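You operate a simulated robot arm through the tools that you are given. There is no shell and no other tool. Be economical: measure what you need, move in short steps, check, and stop when the job is done.

You run a simulated robot arm. Do the job below in one go: nothing can be reset, and whatever is moved stays where it is left.

JOB
Run squash into the green tumbler to about its line and serve it on the saucer.
Fine: slide the tumbler under the tap first; tap shut at the end; spoon beside the saucer.
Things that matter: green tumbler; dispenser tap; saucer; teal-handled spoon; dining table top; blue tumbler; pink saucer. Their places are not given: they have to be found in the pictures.

Only the result counts: the job must be done as asked and must still hold three seconds after the hand-in. Knocking over, shifting, dropping, spilling or breaking anything else fails it.

ROBOT AND FRAMES
A 7-joint arm with a two-finger parallel gripper, fixed in place. Base frame: the origin is at the foot of the arm, x ahead of it, y to its left, z up; the work surface is at about z = 75. Readings come in cm, rad, newtons and seconds.
With the tool pointing down near the work surface it reaches from about 20 to 68 cm from the base axis. Its first joint turns from -1.152 to 1.152 rad. Payload 2.4 kg.
Tool frame: the origin (TCP) lies between the finger pads and is the grasp point; the fingertips stand 3 cm ahead of it; z points along the fingers, y is the line along which they close. Largest opening 9.4 cm; finger width 2.8, thickness 1; the body of the gripper, 5 by 9.6 cm, starts 5.5 cm behind the TCP.
Orientation is that of the tool frame in the base frame, as a unit quaternion [x, y, z, w]. With the fingers straight down and closing along the base's y, the tool's x points along the base's -x, its y along +y and its z along -z.

CONTROLS
- The arm moves only by the tool nudge_tool. Its argument "deltas" is a list of rows, each an object (a shift or turn left out is 0, a gripper value left out holds the last) with "dp": the shift along the base's x, y, z in units of 25 mm (1.0 is 25 mm), a list of three; "turn": the turn, a rotation vector about the base's x, y, z in units of 8 degrees (1.0 is 8 degrees), a list of three; "claw": the opening, from 0 (shut) to 1 (fully open). In form: [{"dp": [tx, ty, tz], "turn": [rx, ry, rz], "claw": claw}, ...]. A call has 1 to 12 rows; each row shifts and turns the commanded pose from where the row before left it. A call with a number of a shift or a turn outside -1 to 1 is refused whole. Each row takes 0.2 s and may step no farther than 5 cm and 0.15 rad from the row before; otherwise, or with a gripper value out of range, the whole call is refused. A pose out of reach is approached as far as the arm can. The call stops where the force on the tool passes 40 N (or 10 N more than at its start, if that is more) or the arm is blocked; 0.2 s more then pass. The fingers move at their own pace (about 15.3 cm/s each) and stop on an object; they squeeze with about 42 N. The grip force told is the motor's: it shows also when the fingers shut on nothing. Time passes only in rows, and 0.2 s behind the last, so rows that do not move let the fingers close. It gives the time, the measured TCP pose, the force on the tool (base axes), the opening and the grip force at its end, in the units of the frame above (readings bear some noise).
- Cameras (640 x 400 px; columns grow to the right, rows downward): "scene" is fixed at [3.67, 47.92, 143.21]; the picture's right is [-0.73, -0.68, 0.00], its down [-0.46, 0.50, -0.73] and it looks along [0.50, -0.54, -0.68] (base axes); focal length 337 px, centre (320, 200). "wrist" rides on the gripper at [-3.7, 0, -5.8] in the tool frame; the picture's right is [0.00, -1.00, 0.00], its down [0.97, 0.00, -0.24] and it looks along [0.24, 0.00, 0.97] (tool axes); focal length 218 px, centre (320, 200).
- capture(camera): a new picture of that camera. No time passes.
- probe_pixels(camera, pixels): for up to 12 pixels [column, row] of the newest picture of that camera ("zoom" is the newest enlarged one), the place [x, y, z] in the base frame of the surface seen there, good to about 0.2 cm. No time passes.
- enlarge(camera, box): a new picture of the part [left, top, right, bottom] of that camera's present view, enlarged. No time passes.
- job_done(): hands the job in; it is judged then, once.

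Go step by step. Measure first, check grasps and placings, and put right what went wrong. The budget is 80 turns and 46 pictures, counting those below and the enlarged ones. Unless the task says otherwise, let go and move clear before handing in, and close with one line.

The tools are called after "Emit:" as name(argument=value, ...) on one line, values as JSON. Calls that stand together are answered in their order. nudge_tool: Moves the arm, as the interface text tells. Its arguments: {"type":"object","properties":{"deltas":{"type":"array","items":{"type":"object","properties":{"dp":{"type":"array","items":{"type":"number"}},"turn":{"type":"array","items":{"type":"number"}},"claw":{"type":"number"}}}}},"required":["deltas"]} The other tools are called the same way: capture (camera) takes a picture; probe_pixels (camera, pixels) gives the place of the surface under pixels of a picture; enlarge (camera, box) takes an enlarged picture of a part of a camera's view; job_done () hands the job in.

At the start:

```text
time: 0.0
position: [33.95, 8.78, 114.12]
orientation: [0.0, 1.0, 0.001, -0.001]
force: [-0.2, 0.1, -0.6]
grip_width: 9.4
gripper_force: 0.0
```

scene: 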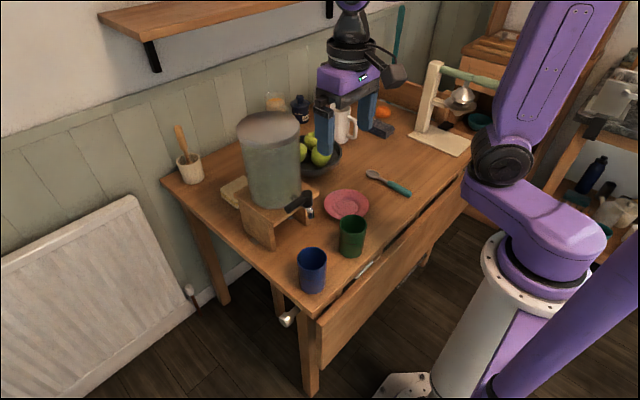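
wrist: 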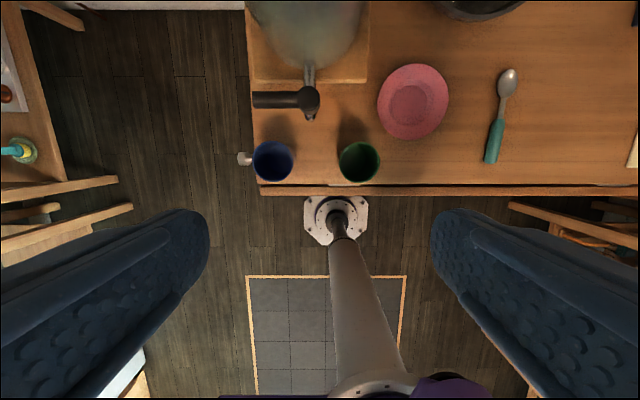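

The pictures show the dispenser with its tap near scene pixel (305,203), the green tumbler at (352,237), the blue one at (312,270), the pink saucer at (347,204) and the spoon at (388,184). I'll enlarge and probe these.

Emit:
enlarge(camera="scene", box=[220, 100, 430, 300])

Emit:
enlarge(camera="wrist", box=[230, 0, 550, 200])

Emit:
probe_pixels(camera="wrist", pixels=[[360, 145], [360, 165], [342, 162], [379, 162], [360, 181], [309, 100], [257, 99], [310, 118], [412, 102], [505, 85], [494, 140], [273, 162]])

Emit:
probe_pixels(camera="scene", pixels=[[352, 220], [352, 245], [300, 202], [310, 214], [347, 204], [330, 204], [368, 204], [373, 175], [405, 192], [312, 250], [260, 225], [308, 193]])

```text
2.00 times, centred on (325, 200) of scene
```

zoom: 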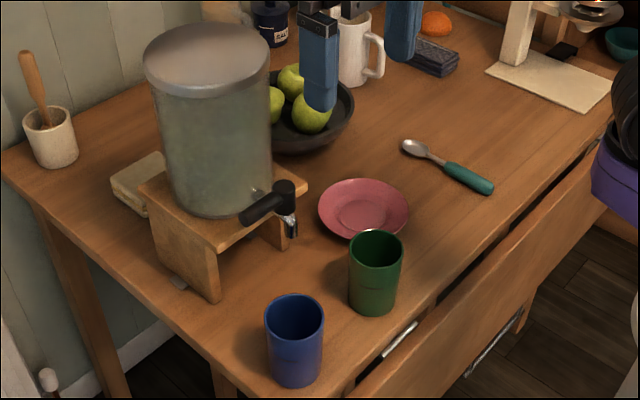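

```text
2.00 times, centred on (390, 100) of wrist
```

zoom: 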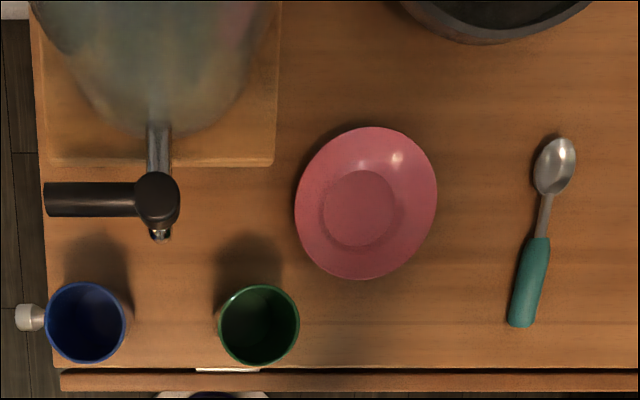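

```text
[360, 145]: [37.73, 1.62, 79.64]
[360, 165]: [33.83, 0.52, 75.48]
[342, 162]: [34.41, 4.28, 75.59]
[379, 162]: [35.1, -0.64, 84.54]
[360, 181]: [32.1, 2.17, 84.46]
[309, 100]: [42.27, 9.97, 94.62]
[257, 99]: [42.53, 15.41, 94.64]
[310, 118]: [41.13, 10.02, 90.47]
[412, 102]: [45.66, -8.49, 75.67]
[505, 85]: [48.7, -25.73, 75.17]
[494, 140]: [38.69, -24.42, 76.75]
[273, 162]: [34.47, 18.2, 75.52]
```

```text
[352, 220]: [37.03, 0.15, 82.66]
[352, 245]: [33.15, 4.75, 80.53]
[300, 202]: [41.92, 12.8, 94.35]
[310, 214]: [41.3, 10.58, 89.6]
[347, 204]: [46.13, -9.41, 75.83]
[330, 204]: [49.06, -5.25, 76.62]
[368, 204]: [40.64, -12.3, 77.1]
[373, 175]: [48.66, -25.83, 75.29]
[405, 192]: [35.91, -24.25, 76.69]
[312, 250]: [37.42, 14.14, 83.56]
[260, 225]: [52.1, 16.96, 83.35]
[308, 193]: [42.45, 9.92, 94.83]
```

Spout appears to hang at about (41,10) with a lever at z≈94.5 along +y; I'll look closely at the tap and the tumbler's line.

Emit:
enlarge(camera="scene", box=[280, 180, 344, 220])

Emit:
probe_pixels(camera="scene", pixels=[[311, 217], [310, 211], [310, 207], [290, 208], [304, 200], [300, 194], [302, 188]])

Emit:
enlarge(camera="scene", box=[312, 205, 392, 265])

```text
10.00 times, centred on (312, 200) of scene
```

zoom: 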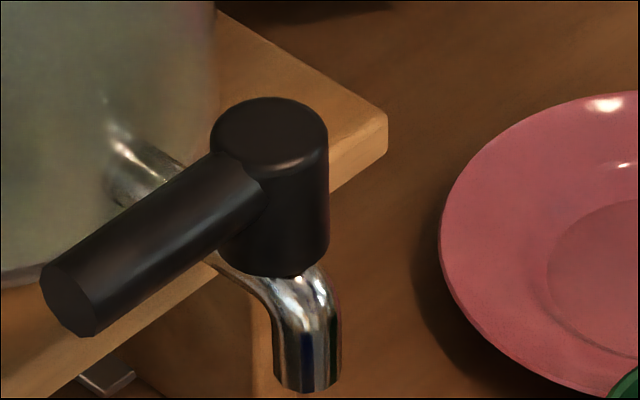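

```text
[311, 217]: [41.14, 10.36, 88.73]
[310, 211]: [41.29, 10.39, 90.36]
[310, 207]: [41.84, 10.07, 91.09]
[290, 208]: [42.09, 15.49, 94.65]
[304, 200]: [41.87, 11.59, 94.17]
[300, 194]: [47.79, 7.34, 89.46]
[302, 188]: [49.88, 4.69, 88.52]
```

```text
6.67 times, centred on (352, 235) of scene
```

zoom: 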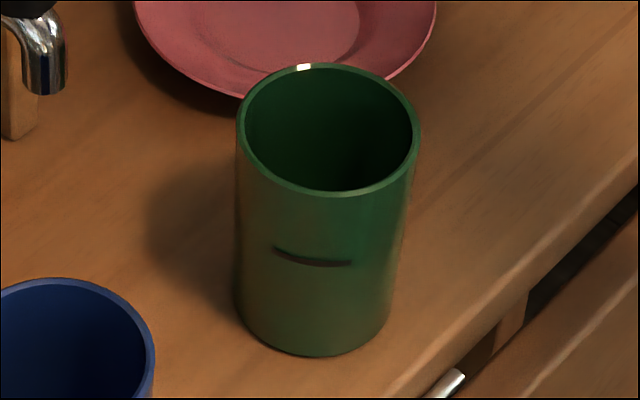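

The line is at zoom (315,258) on the tumbler's side; I'll probe it, the rim and the blue tumbler.

Emit:
probe_pixels(camera="zoom", pixels=[[280, 248], [315, 261], [348, 263], [240, 130], [417, 130], [330, 194], [315, 353], [330, 65], [330, 150], [300, 140], [360, 170]])

Emit:
probe_pixels(camera="wrist", pixels=[[360, 143], [340, 162], [380, 163], [360, 182], [254, 162], [293, 162], [273, 142], [273, 181], [412, 64], [380, 105], [448, 102], [412, 138]])

```text
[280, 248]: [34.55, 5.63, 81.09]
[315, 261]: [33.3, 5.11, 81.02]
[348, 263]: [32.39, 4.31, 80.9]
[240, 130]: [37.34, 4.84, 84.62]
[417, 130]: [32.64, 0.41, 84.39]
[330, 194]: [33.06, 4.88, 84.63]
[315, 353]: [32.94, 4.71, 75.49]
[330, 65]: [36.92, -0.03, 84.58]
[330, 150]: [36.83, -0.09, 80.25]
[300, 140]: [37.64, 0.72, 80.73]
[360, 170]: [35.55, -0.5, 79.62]
```

```text
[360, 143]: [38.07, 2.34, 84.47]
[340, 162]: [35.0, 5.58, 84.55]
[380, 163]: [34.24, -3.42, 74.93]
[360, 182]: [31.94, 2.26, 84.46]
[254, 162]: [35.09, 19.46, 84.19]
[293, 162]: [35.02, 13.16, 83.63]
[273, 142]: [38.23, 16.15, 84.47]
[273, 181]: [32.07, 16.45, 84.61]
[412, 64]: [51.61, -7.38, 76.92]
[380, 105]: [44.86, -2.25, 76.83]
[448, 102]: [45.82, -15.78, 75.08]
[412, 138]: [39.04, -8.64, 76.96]
```

Green tumbler: centre (35.0,2.35), radius 3.1, rim 84.5, line at z≈81.0. The list names both "saucer" and "pink saucer", so I'll check whether another saucer exists, e.g. scene (480,118) and (600,220).

Emit:
enlarge(camera="scene", box=[400, 50, 640, 200])

Emit:
enlarge(camera="scene", box=[240, 70, 400, 170])

```text
2.67 times, centred on (520, 125) of scene
```

zoom: 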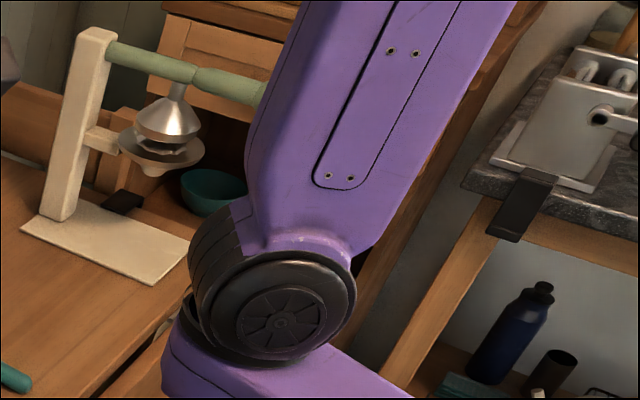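

```text
4.00 times, centred on (320, 120) of scene
```

zoom: 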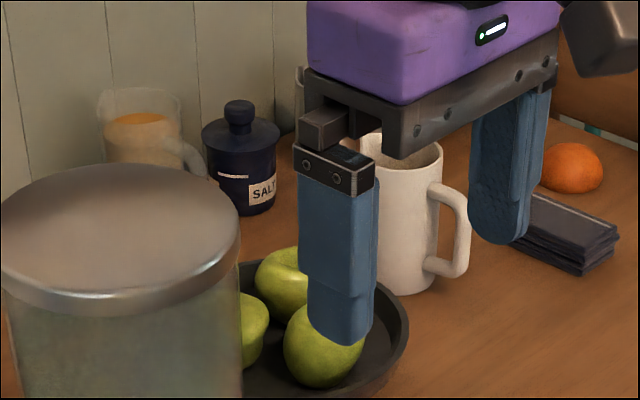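

Only the pink saucer is a saucer here, so it is the target. Before planning the approach I'll probe the stand's front edge and legs and the tank wall near the tap.

Emit:
probe_pixels(camera="wrist", pixels=[[330, 81], [262, 81], [366, 78], [309, 75], [280, 60], [340, 60], [309, 66], [300, 20]])

Emit:
probe_pixels(camera="scene", pixels=[[268, 245], [310, 222], [272, 120], [272, 140], [262, 190], [283, 185], [297, 150], [244, 150], [290, 240], [255, 220], [315, 215]])

```text
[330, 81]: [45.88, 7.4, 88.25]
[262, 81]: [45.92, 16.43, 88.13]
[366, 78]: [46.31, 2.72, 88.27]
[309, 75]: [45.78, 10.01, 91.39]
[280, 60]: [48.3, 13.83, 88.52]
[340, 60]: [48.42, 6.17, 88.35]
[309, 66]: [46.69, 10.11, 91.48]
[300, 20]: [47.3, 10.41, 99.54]
```

```text
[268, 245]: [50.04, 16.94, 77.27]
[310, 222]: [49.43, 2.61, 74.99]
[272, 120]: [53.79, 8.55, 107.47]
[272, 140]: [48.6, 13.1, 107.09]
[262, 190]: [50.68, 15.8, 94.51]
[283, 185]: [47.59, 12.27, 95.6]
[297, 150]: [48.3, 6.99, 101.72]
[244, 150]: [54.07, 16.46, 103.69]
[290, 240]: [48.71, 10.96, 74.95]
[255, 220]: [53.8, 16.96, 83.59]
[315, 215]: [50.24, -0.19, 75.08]
```

Stand front is at x≈45.9 and the tank wall x≈47, leaving room for the tumbler at (41,10). I'll tilt the hand (yaw 45°, then fingers raised toward horizontal) above the green tumbler so it can later reach in under the tap.

Emit:
nudge_tool(deltas=[{"dp": [0.035, -0.2136, -0.4], "turn": [0, 0, 0.9375]}, {"dp": [0.035, -0.2136, -0.4], "turn": [0, 0, 0.9375]}, {"dp": [0.035, -0.2136, -0.4], "turn": [0, 0, 0.9375]}, {"dp": [0.035, -0.2136, -0.4], "turn": [0, 0, 0.9375]}, {"dp": [0.035, -0.2136, -0.4], "turn": [0, 0, 0.9375]}, {"dp": [0.035, -0.2136, -0.4], "turn": [0, 0, 0.9375]}, {"dp": [0.035, -0.2136, -0.4], "turn": [0.707, -0.707, 0]}, {"dp": [0.035, -0.2136, -0.4], "turn": [0.707, -0.707, 0]}, {"dp": [0.035, -0.2136, -0.4], "turn": [0.707, -0.707, 0]}, {"dp": [0.035, -0.2136, -0.4], "turn": [0.707, -0.707, 0]}, {"dp": [0.035, -0.2136, -0.4], "turn": [0.707, -0.707, 0]}, {"dp": [0.035, -0.2136, -0.4], "turn": [0.707, -0.707, 0]}])

Emit:
nudge_tool(deltas=[{"turn": [0.707, -0.707, 0]}, {"turn": [0.707, -0.707, 0], "claw": 0.85}])

```text
time: 2.6
position: [34.9, 3.36, 102.71]
orientation: [-0.363, 0.856, 0.155, 0.334]
force: [0.9, 0.5, -0.9]
grip_width: 9.38
gripper_force: 0.2
out of reach, approached as far as the arm can: row 10, 11
```

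```text
time: 3.2
position: [38.42, 4.05, 103.43]
orientation: [-0.34, 0.799, 0.202, 0.453]
force: [0.5, -0.8, 0.1]
grip_width: 8.01
gripper_force: 0.0
out of reach, approached as far as the arm can: row 1, 2
```

The arm fell short there (TCP x 38.4 rather than 35, pitch about 30° down). I'll descend a bit to see whether it becomes reachable lower.

Emit:
nudge_tool(deltas=[{"dp": [0, 0, -0.8]}, {"dp": [0, 0, -0.8]}, {"dp": [0, 0, -0.8]}, {"dp": [0, 0, -0.8]}])

Emit:
capture(camera="scene")

```text
time: 4.2
position: [41.33, 3.97, 98.97]
orientation: [-0.339, 0.8, 0.203, 0.451]
force: [0.1, -0.3, -0.3]
grip_width: 7.99
gripper_force: 0.1
out of reach, approached as far as the arm can: row 2, 3, 4
```

```text
37 pictures are left
```

scene: 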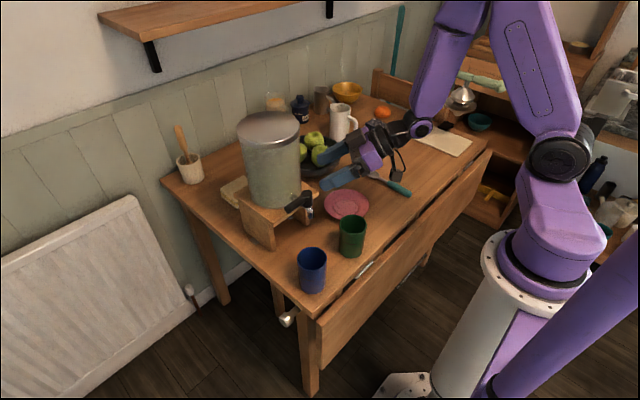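

Lower and tilted outward, the arm is pushed away from its base (x 41). I'll instead turn the hand to point along +y (coming from the -y side), where the wrist sits farther from the base.

Emit:
nudge_tool(deltas=[{"turn": [0, 0, 0.9]}, {"turn": [0, 0, 0.9]}, {"turn": [0, 0, 0.9]}, {"turn": [0, 0, 0.9]}, {"turn": [0, 0, 0.9]}, {"turn": [0, 0, 0.9]}, {"turn": [0, 0, 0]}])

```text
time: 5.8
position: [41.12, 3.77, 98.83]
orientation: [-0.61, 0.618, 0.354, 0.346]
force: [-0.9, 0.4, 0.8]
grip_width: 7.98
gripper_force: 0.0
```

The command reset to the achieved pose, and the hand now points along +y, pitched 30° down. Moving over the green tumbler, TCP about 1 cm short of its centre, stopping above the rim to check.

Emit:
nudge_tool(deltas=[{"dp": [-0.61, -0.26, -0.35]}, {"dp": [-0.61, -0.26, -0.35]}, {"dp": [-0.61, -0.26, -0.35]}, {"dp": [-0.61, -0.26, -0.35]}, {"dp": [0, 0, -0.7]}, {"dp": [0, 0, -0.7]}, {"dp": [0, 0, 0]}])

Emit:
capture(camera="wrist")

```text
time: 7.4
position: [34.97, 1.33, 91.74]
orientation: [-0.611, 0.618, 0.356, 0.344]
force: [0.3, 0.5, -0.9]
grip_width: 7.97
gripper_force: 0.1
```

```text
36 pictures are left
```

wrist: 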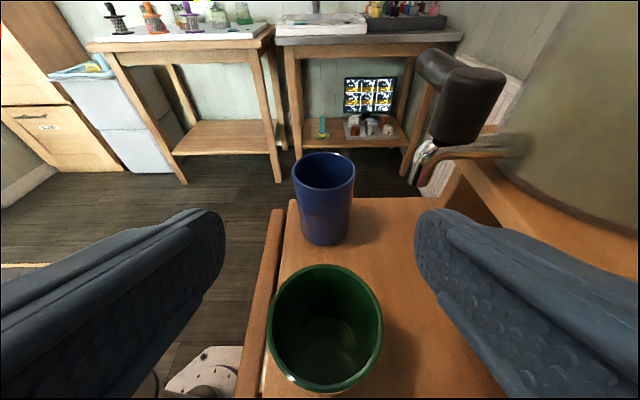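

The hand is reachable and centred on the green tumbler (325,330). Descending to z≈80.3 and closing.

Emit:
nudge_tool(deltas=[{"dp": [0, 0, -0.76]}, {"dp": [0, 0, -0.76]}, {"dp": [0, 0, -0.76]}, {"dp": [0, 0, -0.76]}, {"dp": [0, 0, -0.76]}, {"dp": [0, 0, -0.76]}, {"dp": [0, 0, 0]}])

Emit:
nudge_tool(deltas=[{"claw": 0.6}, {"claw": 0.5}, {"claw": 0.5}])

Emit:
capture(camera="scene")

```text
time: 8.6
position: [38.4, 0.77, 85.59]
orientation: [-0.604, 0.617, 0.364, 0.349]
force: [-2.5, -3.8, 17.7]
grip_width: 8.22
gripper_force: 1.7
out of reach, approached as far as the arm can: row 1, 2, 3, 4, 5
stopped in row 5: the force on the tool passed its limit (the readings are from after the stop); the commanded pose is now the measured one
```

```text
time: 9.3
position: [38.2, 0.82, 85.54]
orientation: [-0.604, 0.617, 0.364, 0.35]
force: [-6.1, 0.3, 28.4]
grip_width: 5.12
gripper_force: 4.1
```

```text
35 pictures are left
```

scene: 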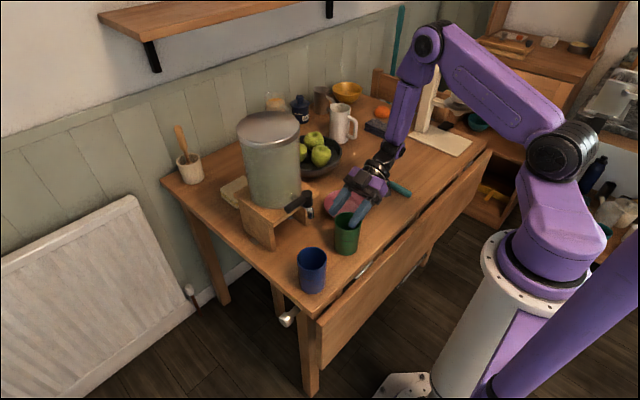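

Out of reach pushed the hand to x 38.4 and a finger landed on the tumbler's rim (28 N). I'll open, lift straight up and look; I won't chain the close any more.

Emit:
nudge_tool(deltas=[{"dp": [0, 0, 0.3]}, {"dp": [0, 0, 0.8]}, {"dp": [0, 0, 0.8]}, {"dp": [0, 0, 0.8], "claw": 0.85}])

Emit:
enlarge(camera="scene", box=[270, 180, 430, 300])

```text
time: 10.3
position: [38.36, 0.8, 92.1]
orientation: [-0.605, 0.618, 0.361, 0.348]
force: [-0.2, 0.1, -0.4]
grip_width: 8.03
gripper_force: 0.1
```

```text
3.33 times, centred on (350, 240) of scene
```

zoom: 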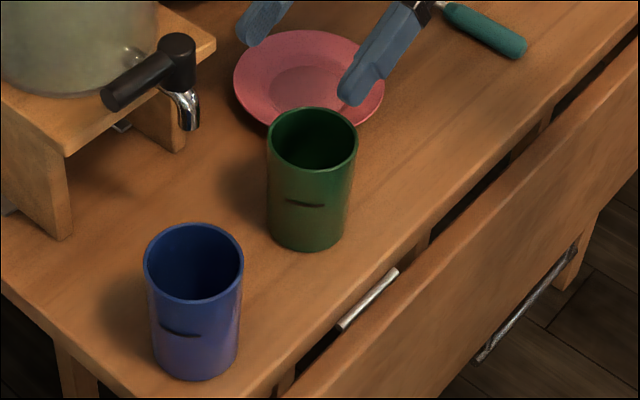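

The tumbler is still upright, only nudged slightly. The steep sideways pose is out of reach low down, so I'll stand the hand upright again, flip its yaw to -90° (camera on the far side from the tap) and try a gentler 45° tilt.

Emit:
nudge_tool(deltas=[{"dp": [0, -0.3, 0.4], "turn": [-0.94, 0, 0]}, {"dp": [0, -0.3, 0.4], "turn": [-0.94, 0, 0]}, {"dp": [0, -0.3, 0.4], "turn": [-0.94, 0, 0]}, {"dp": [0, -0.3, 0.4], "turn": [-0.94, 0, 0]}, {"turn": [-0.94, 0, 0]}, {"turn": [-0.94, 0, 0]}, {"turn": [-0.94, 0, 0]}, {"turn": [-0.94, 0, 0]}, {"turn": [0, 0, -1]}, {"turn": [0, 0, -1]}, {"turn": [0, 0, -1]}, {"turn": [0, 0, -1]}])

Emit:
nudge_tool(deltas=[{"turn": [0, 0, -1]}, {"turn": [0, 0, -1]}, {"turn": [0, 0, -1]}, {"turn": [0, 0, -1]}, {"turn": [0, 0, -1]}, {"turn": [0, 0, -1]}, {"turn": [0, 0, -1]}, {"turn": [0, 0, -1]}, {"turn": [0, 0, -1]}, {"turn": [0, 0, -1]}, {"turn": [0, 0, -1]}, {"turn": [0, 0, -1]}])

Emit:
nudge_tool(deltas=[{"turn": [0, 0, -1]}, {"turn": [0, 0, -1]}, {"turn": [0, 0, -1]}, {"turn": [0, 0, -1]}, {"turn": [0, 0, -1]}, {"turn": [0, 0, -1]}, {"turn": [0, 0, 0]}])

Emit:
capture(camera="wrist")

```text
time: 12.9
position: [38.34, -2.11, 96.16]
orientation: [-0.472, 0.881, 0.003, 0.0]
force: [0.0, -0.6, 0.2]
grip_width: 7.97
gripper_force: 0.1
```

```text
time: 15.6
position: [38.27, -2.32, 96.19]
orientation: [0.339, 0.941, 0.003, 0.003]
force: [0.1, 0.5, -1.1]
grip_width: 7.99
gripper_force: 0.0
```

```text
time: 17.1
position: [38.31, -2.28, 96.28]
orientation: [0.691, 0.722, 0.001, 0.003]
force: [0.0, -0.2, 0.6]
grip_width: 7.99
gripper_force: 0.1
```

```text
33 pictures are left
```

wrist: 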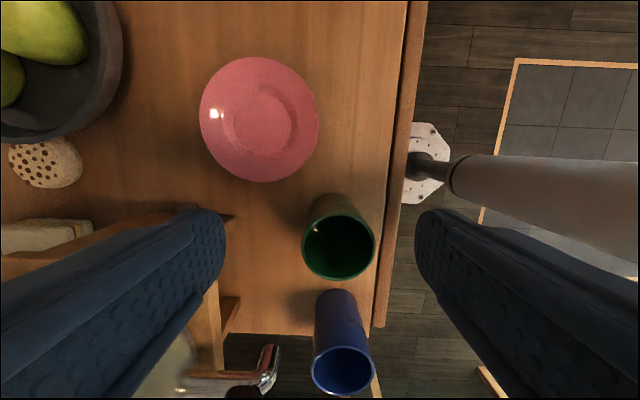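

The hand is upright with yaw ≈ -87°. I'll re-measure the green rim at (302,245), (376,245), (338,215), (338,280).

Emit:
probe_pixels(camera="wrist", pixels=[[303, 247], [375, 247], [338, 217], [338, 279], [312, 365], [372, 368], [343, 347], [343, 393], [258, 118], [201, 118], [318, 125], [260, 181]])

Emit:
nudge_tool(deltas=[{"turn": [1, 0, 0]}, {"turn": [1, 0, 0]}, {"turn": [1, 0, 0]}, {"turn": [1, 0, 0]}, {"turn": [1, 0, 0]}, {"turn": [0.6, 0, 0]}, {"dp": [0, 0, 0]}])

```text
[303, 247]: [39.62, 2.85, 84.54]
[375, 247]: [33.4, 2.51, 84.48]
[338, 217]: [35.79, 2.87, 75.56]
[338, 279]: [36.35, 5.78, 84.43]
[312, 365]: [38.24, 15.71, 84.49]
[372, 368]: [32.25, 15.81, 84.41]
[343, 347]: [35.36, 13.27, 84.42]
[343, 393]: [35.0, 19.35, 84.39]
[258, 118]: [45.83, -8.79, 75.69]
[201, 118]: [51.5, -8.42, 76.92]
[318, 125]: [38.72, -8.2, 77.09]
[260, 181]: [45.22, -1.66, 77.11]
```

```text
time: 18.8
position: [38.24, -2.3, 96.31]
orientation: [0.64, 0.668, 0.277, -0.26]
force: [0.2, -0.4, -0.2]
grip_width: 7.99
gripper_force: 0.1
```

The green tumbler is now centred at (36.5,2.7), blue unchanged. The 45° tilt was reached; moving above the tumbler in stages.

Emit:
nudge_tool(deltas=[{"dp": [-0.35, 0.76, -0.4]}, {"dp": [-0.35, 0.76, -0.4]}, {"dp": [0, 0, -0.5]}, {"dp": [0, 0, -0.5]}, {"dp": [0, 0, -0.5]}, {"dp": [0, 0, 0]}])

```text
time: 20.1
position: [36.7, 1.51, 90.36]
orientation: [0.64, 0.668, 0.277, -0.26]
force: [0.3, -0.5, -0.2]
grip_width: 7.98
gripper_force: 0.2
```

Still on track. Small descent to just above the rim to test reach.

Emit:
nudge_tool(deltas=[{"dp": [-0.06, 0, -0.4]}, {"dp": [0, 0, -0.4]}, {"dp": [0, 0, 0]}])

```text
time: 20.9
position: [36.42, 1.62, 88.34]
orientation: [0.64, 0.668, 0.277, -0.26]
force: [-0.5, -0.3, -0.4]
grip_width: 7.97
gripper_force: 0.0
```

Emit:
nudge_tool(deltas=[{"dp": [0, 0, -0.4]}, {"dp": [0, 0, -0.4]}, {"dp": [0, 0, -0.4]}, {"dp": [0, 0, 0]}])

```text
time: 21.9
position: [36.45, 1.53, 85.33]
orientation: [0.64, 0.668, 0.277, -0.26]
force: [-0.2, 0.1, -0.4]
grip_width: 7.98
gripper_force: 0.0
```

Reach holds at z 85.3 with no contact. Continuing down to about 82.

Emit:
nudge_tool(deltas=[{"dp": [0, 0, -0.4]}, {"dp": [0, 0, -0.4]}, {"dp": [0, 0, -0.4]}, {"dp": [0, 0, 0]}])

Emit:
capture(camera="wrist")

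```text
time: 22.9
position: [36.53, 1.53, 82.37]
orientation: [0.64, 0.668, 0.277, -0.26]
force: [0.1, 0.2, 0.3]
grip_width: 8.0
gripper_force: 0.0
```

```text
32 pictures are left
```

wrist: 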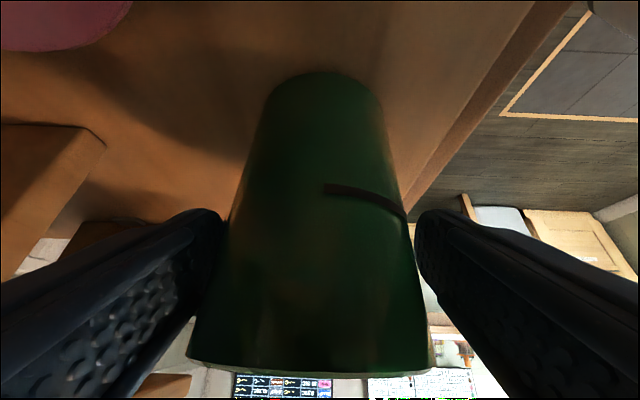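

The tumbler sits squarely between the fingers. Lowering a touch and closing.

Emit:
nudge_tool(deltas=[{"dp": [0, 0, -0.32]}, {"dp": [0, 0, 0]}, {"claw": 0.6}, {"claw": 0.5}, {"claw": 0.5}])

```text
time: 24.1
position: [36.44, 1.68, 81.58]
orientation: [0.641, 0.667, 0.277, -0.26]
force: [0.1, -0.5, 0.0]
grip_width: 6.84
gripper_force: 41.5
```

Grip holds at 41 N. Sliding the tumbler along the table toward the spout at about (41.4,10), turning the hand 16° toward +x so its body clears the stand.

Emit:
nudge_tool(deltas=[{"dp": [0.2275, 0.358, 0], "turn": [0, 0, -0.5]}, {"dp": [0.2275, 0.358, 0], "turn": [0, 0, -0.5]}, {"dp": [0.2275, 0.358, 0], "turn": [0, 0, -0.5]}, {"dp": [0.2275, 0.358, 0], "turn": [0, 0, -0.5]}, {"dp": [0.2275, 0.358, 0]}, {"dp": [0, 0, 0]}])

Emit:
enlarge(camera="scene", box=[230, 150, 430, 310])

```text
time: 25.6
position: [39.43, 6.12, 81.63]
orientation: [0.727, 0.571, 0.311, -0.219]
force: [0.7, -0.6, 0.0]
grip_width: 6.84
gripper_force: 42.1
```

```text
2.50 times, centred on (330, 230) of scene
```

zoom: 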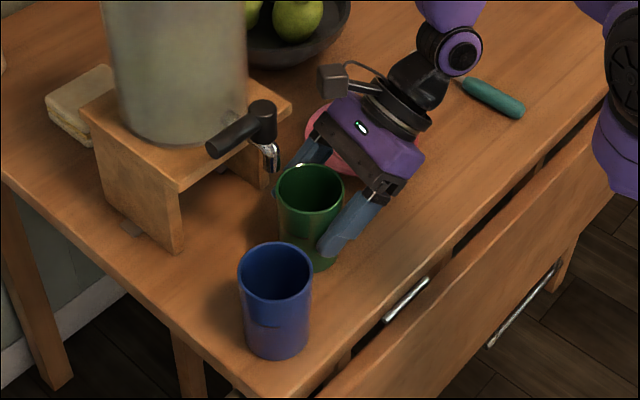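

Sliding well, all clear. Finishing the last 3 cm to the spout.

Emit:
nudge_tool(deltas=[{"dp": [0.21, 0.36, 0]}, {"dp": [0.21, 0.36, 0]}, {"dp": [0.21, 0.36, 0]}, {"dp": [0, 0, 0]}])

Emit:
enlarge(camera="scene", box=[260, 170, 380, 260])

```text
time: 26.6
position: [40.97, 8.8, 81.69]
orientation: [0.727, 0.572, 0.31, -0.22]
force: [-0.3, -0.5, 0.1]
grip_width: 6.86
gripper_force: 41.8
```

```text
4.44 times, centred on (320, 215) of scene
```

zoom: 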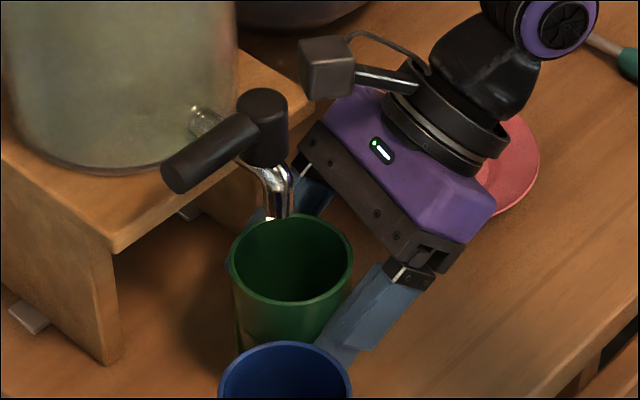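

The tumbler looks under the spout; checking rim centre against the spout outlet.

Emit:
probe_pixels(camera="zoom", pixels=[[231, 262], [353, 255], [285, 303], [300, 217], [267, 214], [280, 205], [290, 200], [272, 130]])

```text
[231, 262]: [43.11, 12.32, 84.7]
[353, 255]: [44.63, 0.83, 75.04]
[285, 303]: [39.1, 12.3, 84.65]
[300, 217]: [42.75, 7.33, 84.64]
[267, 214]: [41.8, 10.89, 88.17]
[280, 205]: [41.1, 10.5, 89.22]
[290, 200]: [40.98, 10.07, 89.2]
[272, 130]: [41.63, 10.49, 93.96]
```

The rim is centred at (41.1,9.95), right under the spout. Releasing and retreating back-up along the tool axis.

Emit:
nudge_tool(deltas=[{"claw": 0.82}, {"claw": 0.82}, {"dp": [-0.16, -0.55, 0.56]}, {"dp": [-0.16, -0.55, 0.56]}, {"dp": [-0.16, -0.55, 0.56]}, {"dp": [-0.16, -0.55, 0.56]}, {"dp": [-0.16, -0.55, 0.56]}, {"dp": [-0.16, -0.55, 0.56]}, {"dp": [-0.16, -0.55, 0.56]}, {"dp": [0, 0, 0.8]}, {"dp": [0, 0, 0.8]}])

Emit:
capture(camera="scene")

```text
time: 28.9
position: [37.82, -1.06, 95.54]
orientation: [0.727, 0.573, 0.309, -0.22]
force: [0.6, -0.9, -0.2]
grip_width: 7.7
gripper_force: 0.0
```

```text
29 pictures are left
```

scene: 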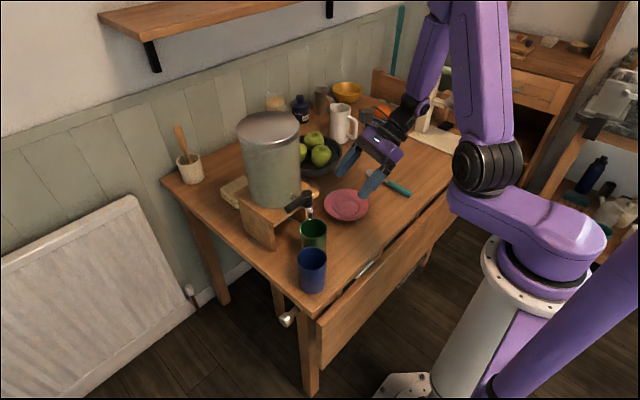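

The tumbler stands under the tap, hand clear. Now I'll set the hand upright, yaw it so the fingers close along x, and swing round at x≈38 to y≈14 above the lever.

Emit:
nudge_tool(deltas=[{"dp": [0, 0, 0.6], "turn": [-0.897, 0.252, 0]}, {"dp": [0, 0, 0.6], "turn": [-0.897, 0.252, 0]}, {"dp": [0, 0, 0.6], "turn": [-0.897, 0.252, 0]}, {"dp": [0, 0, 0.6], "turn": [-0.897, 0.252, 0]}, {"dp": [0, 0, 0.6], "turn": [-0.897, 0.252, 0]}, {"dp": [0, 0, 0.4], "turn": [-0.897, 0.252, 0]}, {"turn": [0, 0, 0.9]}, {"turn": [0, 0, 0.9]}, {"dp": [0, 0, 0]}])

Emit:
nudge_tool(deltas=[{"dp": [0, 0.85, 0], "claw": 0.38}, {"dp": [0, 0.85, 0]}, {"dp": [0, 0.85, 0]}, {"dp": [0, 0.85, 0]}, {"dp": [0, 0.85, 0]}, {"dp": [0, 0.85, 0]}, {"dp": [0, 0.85, 0]}, {"dp": [0, 0, 0]}])

Emit:
capture(camera="wrist")

```text
time: 30.9
position: [37.97, -1.13, 103.93]
orientation: [0.7, 0.714, 0.004, 0.005]
force: [0.2, 0.6, 0.4]
grip_width: 7.71
gripper_force: 0.1
```

```text
time: 32.8
position: [37.92, 13.65, 103.95]
orientation: [0.701, 0.713, 0.001, 0.003]
force: [-0.1, -0.3, 0.3]
grip_width: 3.57
gripper_force: 0.0
```

```text
28 pictures are left
```

wrist: 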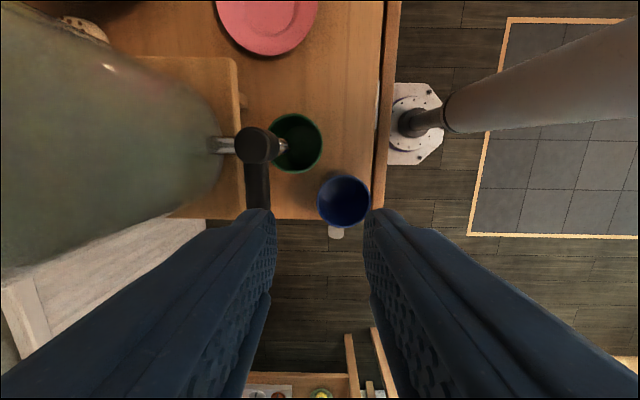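

The lever (258,185) lies just left of the fingers. I'll turn 16° to keep the hand body away from the tank, open to 4.5 cm, move over the lever and check before lowering.

Emit:
nudge_tool(deltas=[{"dp": [0.3, 0.02, 0], "turn": [0, 0, 1], "claw": 0.48}, {"dp": [0.4, 0.02, 0], "turn": [0, 0, 1]}, {"dp": [0.4, 0.03, 0]}, {"dp": [0.38, 0.03, -0.4]}, {"dp": [0, 0, 0]}])

Emit:
capture(camera="wrist")

Emit:
enlarge(camera="scene", box=[220, 90, 400, 240])

```text
time: 34.0
position: [41.57, 14.12, 102.93]
orientation: [0.594, 0.804, 0.004, 0.004]
force: [0.3, 0.1, 0.2]
grip_width: 4.5
gripper_force: 0.1
```

```text
27 pictures are left
```

wrist: 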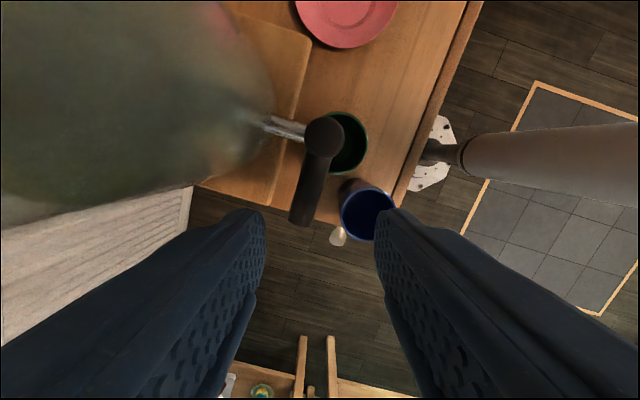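

```text
2.67 times, centred on (310, 165) of scene
```

zoom: 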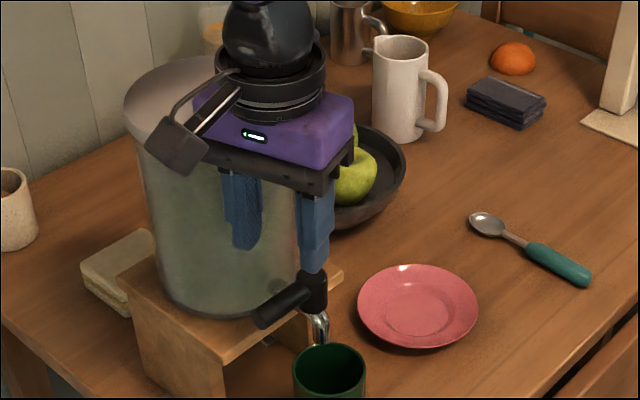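

The lever (305,200) lies between the fingers, about 1 cm toward +x of centre and 1.5 cm of it beyond. Lowering to straddle it.

Emit:
nudge_tool(deltas=[{"dp": [0.1, -0.1, -0.5]}, {"dp": [0, 0, -0.6]}, {"dp": [0, 0, -0.6]}, {"dp": [0, 0, -0.6]}, {"dp": [0, 0, -0.4]}, {"dp": [0, 0, 0]}])

Emit:
enlarge(camera="scene", box=[250, 130, 370, 250])

```text
time: 35.4
position: [42.0, 13.84, 96.07]
orientation: [0.593, 0.805, 0.003, 0.003]
force: [-0.2, -0.6, 0.3]
grip_width: 4.51
gripper_force: 0.1
```

```text
3.33 times, centred on (310, 190) of scene
```

zoom: 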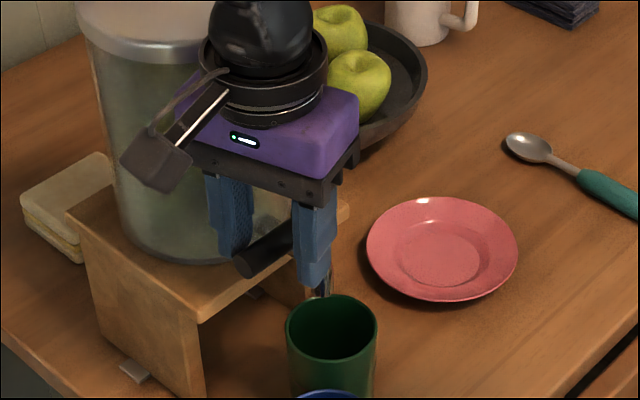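

The lever is straddled. I'll narrow the fingers slightly and turn the lever about the hub in a first 24° arc toward -x, then look.

Emit:
nudge_tool(deltas=[{"claw": 0.32}, {"claw": 0.32}, {"dp": [-0.214, -0.028, 0], "turn": [0, 0, 1]}, {"dp": [-0.208, -0.058, 0], "turn": [0, 0, 1]}, {"dp": [-0.198, -0.087, 0], "turn": [0, 0, 1]}])

Emit:
enlarge(camera="scene", box=[250, 130, 370, 250])

```text
time: 36.5
position: [40.42, 13.41, 96.12]
orientation: [0.413, 0.911, 0.005, 0.003]
force: [0.0, -0.2, -0.7]
grip_width: 3.04
gripper_force: 0.7
```

```text
3.33 times, centred on (310, 190) of scene
```

zoom: 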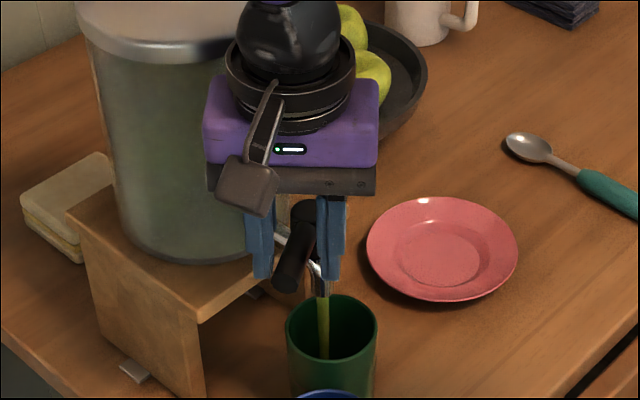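

Squash is already running in a thin stream into the green tumbler at zoom (322,330). I'll hold briefly and gauge the level.

Emit:
nudge_tool(deltas=[{"dp": [0, 0, 0]}, {"dp": [0, 0, 0]}])

Emit:
enlarge(camera="scene", box=[290, 205, 340, 245])

Emit:
capture(camera="wrist")

```text
time: 37.1
position: [40.36, 13.36, 96.14]
orientation: [0.414, 0.91, 0.004, 0.002]
force: [-0.1, -1.0, 0.0]
grip_width: 3.01
gripper_force: 0.0
```

```text
10.00 times, centred on (315, 225) of scene
```

zoom: 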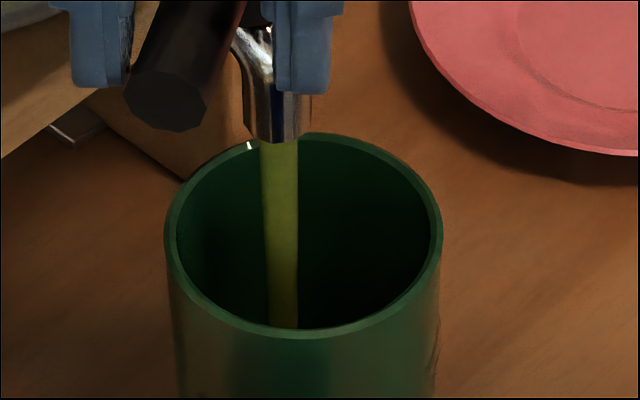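

```text
22 pictures are left
```

wrist: 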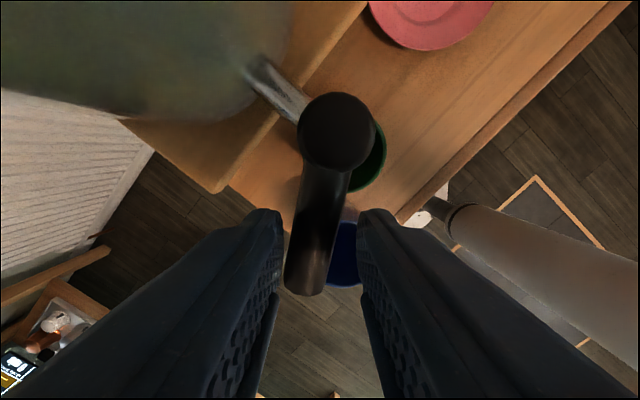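

A steady stream, no level visible yet (interior is visible down to z≈80). Holding 1.6 s more.

Emit:
nudge_tool(deltas=[{"dp": [0, 0, 0]}, {"dp": [0, 0, 0]}, {"dp": [0, 0, 0]}, {"dp": [0, 0, 0]}, {"dp": [0, 0, 0]}, {"dp": [0, 0, 0]}, {"dp": [0, 0, 0]}])

Emit:
enlarge(camera="scene", box=[290, 205, 340, 245])

Emit:
probe_pixels(camera="zoom", pixels=[[330, 322], [340, 315], [240, 310], [370, 300]])

```text
time: 38.8
position: [40.39, 13.46, 96.18]
orientation: [0.415, 0.91, 0.004, 0.004]
force: [-0.2, -0.2, -0.5]
grip_width: 3.03
gripper_force: 0.1
```

```text
10.00 times, centred on (315, 225) of scene
```

zoom: 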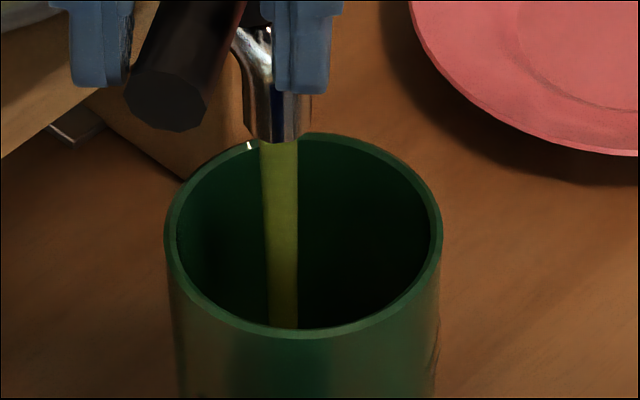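

```text
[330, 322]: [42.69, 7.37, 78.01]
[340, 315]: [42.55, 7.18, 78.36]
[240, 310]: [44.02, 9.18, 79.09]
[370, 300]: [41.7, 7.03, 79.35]
```

After about 2.8 s the level is still below z≈78 (far wall seen at (330,322)). Holding 1.2 s more.

Emit:
nudge_tool(deltas=[{"dp": [0, 0, 0]}, {"dp": [0, 0, 0]}, {"dp": [0, 0, 0]}, {"dp": [0, 0, 0]}, {"dp": [0, 0, 0]}])

Emit:
enlarge(camera="scene", box=[290, 205, 340, 245])

Emit:
probe_pixels(camera="zoom", pixels=[[330, 322], [340, 315], [240, 310], [370, 300]])

```text
time: 40.0
position: [40.53, 13.39, 96.09]
orientation: [0.414, 0.91, 0.004, 0.003]
force: [-0.1, 0.5, 0.7]
grip_width: 3.03
gripper_force: 0.1
```

```text
10.00 times, centred on (315, 225) of scene
```

zoom: 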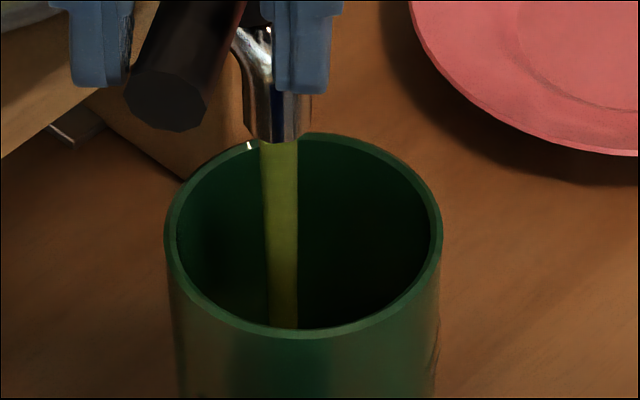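

```text
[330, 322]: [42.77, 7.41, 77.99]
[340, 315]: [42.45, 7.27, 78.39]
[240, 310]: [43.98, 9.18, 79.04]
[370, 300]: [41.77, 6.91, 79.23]
```

Four seconds in and still below z 78 (under 0.75 cm/s), so another 2 s is safe.

Emit:
nudge_tool(deltas=[{"dp": [0, 0, 0]}, {"dp": [0, 0, 0]}, {"dp": [0, 0, 0]}, {"dp": [0, 0, 0]}, {"dp": [0, 0, 0]}, {"dp": [0, 0, 0]}, {"dp": [0, 0, 0]}, {"dp": [0, 0, 0]}, {"dp": [0, 0, 0]}])

Emit:
enlarge(camera="scene", box=[290, 205, 340, 245])

Emit:
probe_pixels(camera="zoom", pixels=[[330, 322], [340, 315], [240, 310], [370, 300]])

```text
time: 42.0
position: [40.35, 13.45, 96.18]
orientation: [0.414, 0.91, 0.004, 0.003]
force: [-0.6, 0.1, -0.1]
grip_width: 3.01
gripper_force: 0.1
```

```text
10.00 times, centred on (315, 225) of scene
```

zoom: 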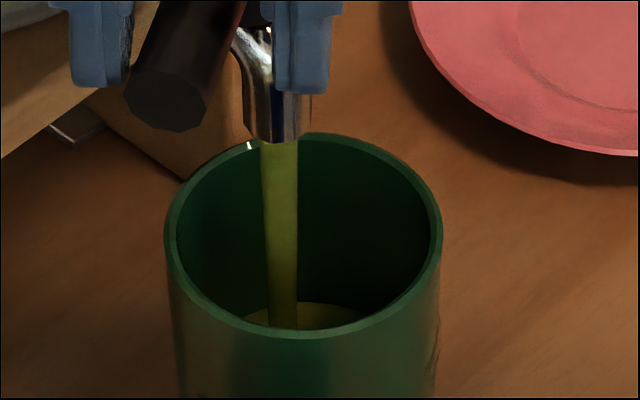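

```text
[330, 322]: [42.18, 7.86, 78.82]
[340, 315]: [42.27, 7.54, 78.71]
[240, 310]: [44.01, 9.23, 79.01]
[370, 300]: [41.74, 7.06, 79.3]
```

Surface now at z≈78.75 → about 0.57 cm/s; the line is z 81.0. Holding 2.6 s to reach about 80.2.

Emit:
nudge_tool(deltas=[{"dp": [0, 0, 0]}, {"dp": [0, 0, 0]}, {"dp": [0, 0, 0]}, {"dp": [0, 0, 0]}, {"dp": [0, 0, 0]}, {"dp": [0, 0, 0]}, {"dp": [0, 0, 0]}, {"dp": [0, 0, 0]}, {"dp": [0, 0, 0]}, {"dp": [0, 0, 0]}, {"dp": [0, 0, 0]}, {"dp": [0, 0, 0]}])

Emit:
enlarge(camera="scene", box=[290, 205, 340, 245])

Emit:
probe_pixels(camera="zoom", pixels=[[330, 322], [340, 315], [325, 310], [345, 305], [240, 310]])

```text
time: 44.5
position: [40.49, 13.38, 96.2]
orientation: [0.415, 0.91, 0.005, 0.003]
force: [-0.1, -0.1, 0.0]
grip_width: 3.0
gripper_force: 0.1
```

```text
10.00 times, centred on (315, 225) of scene
```

zoom: 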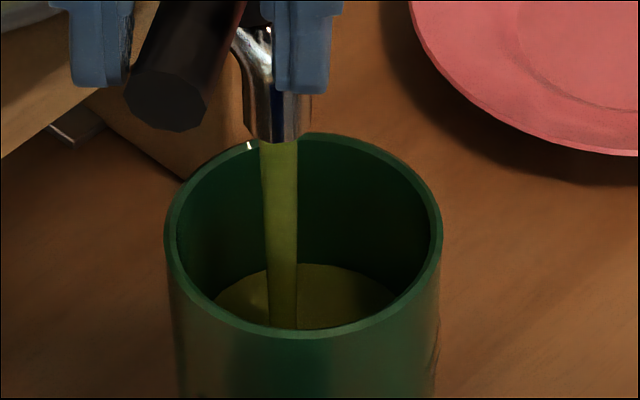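

```text
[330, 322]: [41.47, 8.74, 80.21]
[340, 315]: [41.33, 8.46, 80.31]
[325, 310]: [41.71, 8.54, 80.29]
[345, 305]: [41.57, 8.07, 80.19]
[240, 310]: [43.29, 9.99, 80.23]
```

Surface z≈80.25; the closing move itself will add about 0.4 cm. Holding 0.4 s, then swinging the lever back to its shut position along +y.

Emit:
nudge_tool(deltas=[{"dp": [0, 0, 0]}, {"dp": [0, 0, 0]}, {"dp": [0.24, 0.1, 0], "turn": [0, 0, -1]}, {"dp": [0.24, 0.08, 0], "turn": [0, 0, -1]}, {"dp": [0.22, 0.02, 0], "turn": [0, 0, -1]}, {"dp": [0.22, -0.01, 0]}, {"dp": [0.19, -0.016, 0]}])

Emit:
enlarge(camera="scene", box=[280, 180, 344, 244])

```text
time: 46.1
position: [42.35, 13.95, 96.16]
orientation: [0.595, 0.804, -0.002, -0.001]
force: [-11.2, -0.2, 3.4]
grip_width: 3.01
gripper_force: 0.0
stopped in row 7: the force on the tool passed its limit (the readings are from after the stop); the commanded pose is now the measured one
```

```text
6.25 times, centred on (312, 212) of scene
```

zoom: 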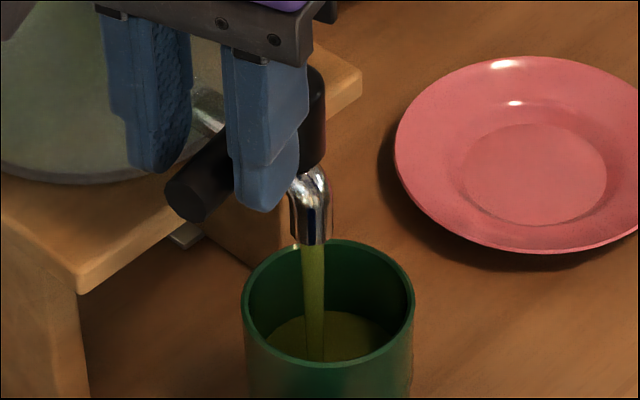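

Still running, and the lever resisted near TCP x 42.35. Probing lever end (185,195) and the surface (350,335).

Emit:
probe_pixels(camera="zoom", pixels=[[185, 198], [205, 160], [310, 90], [350, 340], [345, 325], [285, 335], [225, 170], [262, 200]])

```text
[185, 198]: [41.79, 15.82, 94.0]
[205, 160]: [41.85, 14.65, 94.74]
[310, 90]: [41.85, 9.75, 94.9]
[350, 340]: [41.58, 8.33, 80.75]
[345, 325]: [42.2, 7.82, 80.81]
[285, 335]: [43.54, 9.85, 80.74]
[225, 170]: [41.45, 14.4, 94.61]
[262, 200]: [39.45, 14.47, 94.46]
```

The lever is a few degrees from shut and the level is z≈80.8. Pushing the lever on +x in small steps.

Emit:
nudge_tool(deltas=[{"dp": [0.15, 0, 0]}, {"dp": [0.15, 0, 0]}])

Emit:
enlarge(camera="scene", box=[280, 180, 344, 244])

Emit:
probe_pixels(camera="zoom", pixels=[[185, 198], [205, 160], [350, 340], [345, 325], [285, 335]])

```text
time: 46.5
position: [42.23, 14.01, 96.08]
orientation: [0.595, 0.804, -0.006, -0.004]
force: [-12.0, 0.9, 2.9]
grip_width: 3.0
gripper_force: 0.1
stopped in row 1: the force on the tool passed its limit (the readings are from after the stop); the commanded pose is now the measured one
```

```text
6.25 times, centred on (312, 212) of scene
```

zoom: 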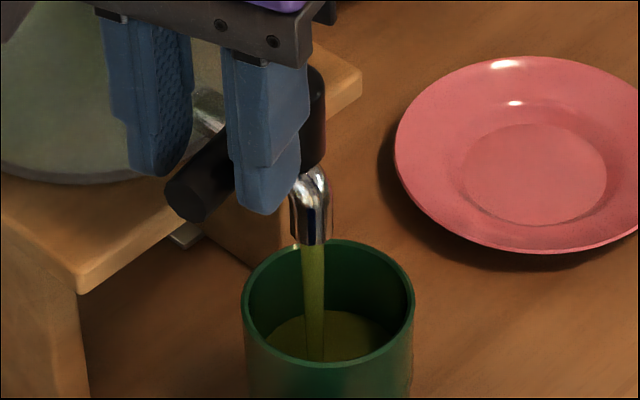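

```text
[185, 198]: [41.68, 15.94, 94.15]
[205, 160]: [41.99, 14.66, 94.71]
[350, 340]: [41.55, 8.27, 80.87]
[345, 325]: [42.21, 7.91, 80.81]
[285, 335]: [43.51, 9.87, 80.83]
```

The lever is not at its stop: the hand body's corner at about (47.6,12.9) is touching the tank. I'll swing the hand ccw, shift out along +y, then push with the -x finger's edge, keeping the body clear of the tank.

Emit:
nudge_tool(deltas=[{"dp": [-0.08, 0.2, 0], "turn": [0, 0, 0.95]}, {"dp": [-0.06, 0.15, 0], "turn": [0, 0, 0.95]}, {"dp": [-0.05, 0.05, 0], "turn": [0, 0, 0.95]}, {"dp": [0.15, 0, 0]}, {"dp": [0.15, 0, 0]}])

Emit:
enlarge(camera="scene", box=[280, 180, 344, 244])

Emit:
probe_pixels(camera="zoom", pixels=[[185, 198], [205, 160], [350, 340], [345, 325], [285, 335]])

```text
time: 47.6
position: [41.46, 15.13, 96.07]
orientation: [0.428, 0.904, -0.013, -0.013]
force: [-20.5, 4.5, 19.9]
grip_width: 2.9
gripper_force: 45.0
stopped in row 5: the force on the tool passed its limit (the readings are from after the stop); the commanded pose is now the measured one
```

```text
6.25 times, centred on (312, 212) of scene
```

zoom: 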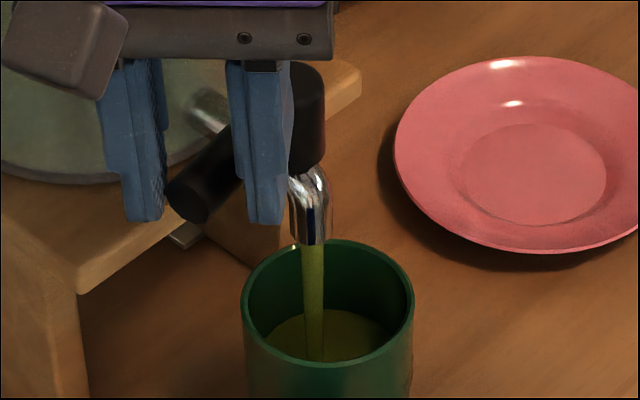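

```text
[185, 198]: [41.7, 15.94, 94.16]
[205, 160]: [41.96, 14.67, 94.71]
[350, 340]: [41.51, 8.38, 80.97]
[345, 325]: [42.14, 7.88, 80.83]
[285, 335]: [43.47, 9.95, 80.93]
```

The lever sits about 8° short of its original direction in both tries, and the readings (-20 N in x, +20 N in z) are odd. I'll look with the wrist camera to find the contact.

Emit:
capture(camera="wrist")

```text
14 pictures are left
```

wrist: 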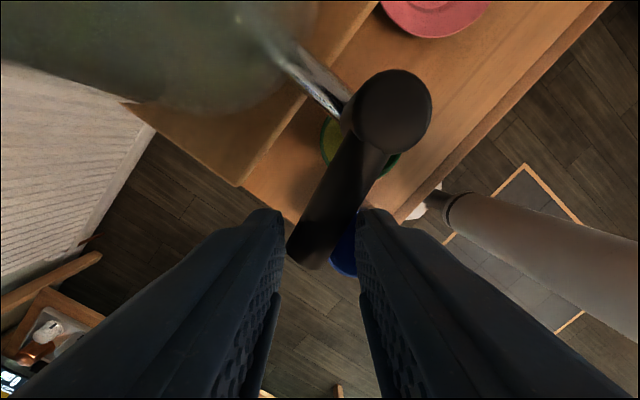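

The lever is wedged diagonally between both fingers (wrist (295,235) and (360,215)); it is thicker than I assumed. Opening wider frees it, then the -x finger pushes it shut with the body clear of the tank.

Emit:
nudge_tool(deltas=[{"claw": 0.55}, {"dp": [0.2, 0, 0]}, {"dp": [0.2, 0, 0]}, {"dp": [0.12, 0, 0]}])

Emit:
enlarge(camera="scene", box=[280, 180, 344, 244])

Emit:
probe_pixels(camera="zoom", pixels=[[185, 198], [205, 160], [350, 340], [345, 325], [285, 335]])

```text
time: 48.6
position: [43.0, 15.19, 96.15]
orientation: [0.427, 0.904, -0.011, -0.011]
force: [-8.3, 3.8, -1.6]
grip_width: 5.38
gripper_force: 2.4
```

```text
6.25 times, centred on (312, 212) of scene
```

zoom: 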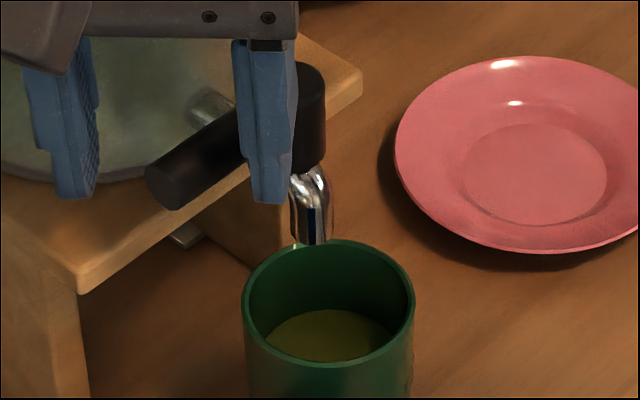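

```text
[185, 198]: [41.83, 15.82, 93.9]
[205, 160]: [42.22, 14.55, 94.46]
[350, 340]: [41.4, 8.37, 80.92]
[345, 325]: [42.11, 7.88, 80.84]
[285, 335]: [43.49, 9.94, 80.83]
```

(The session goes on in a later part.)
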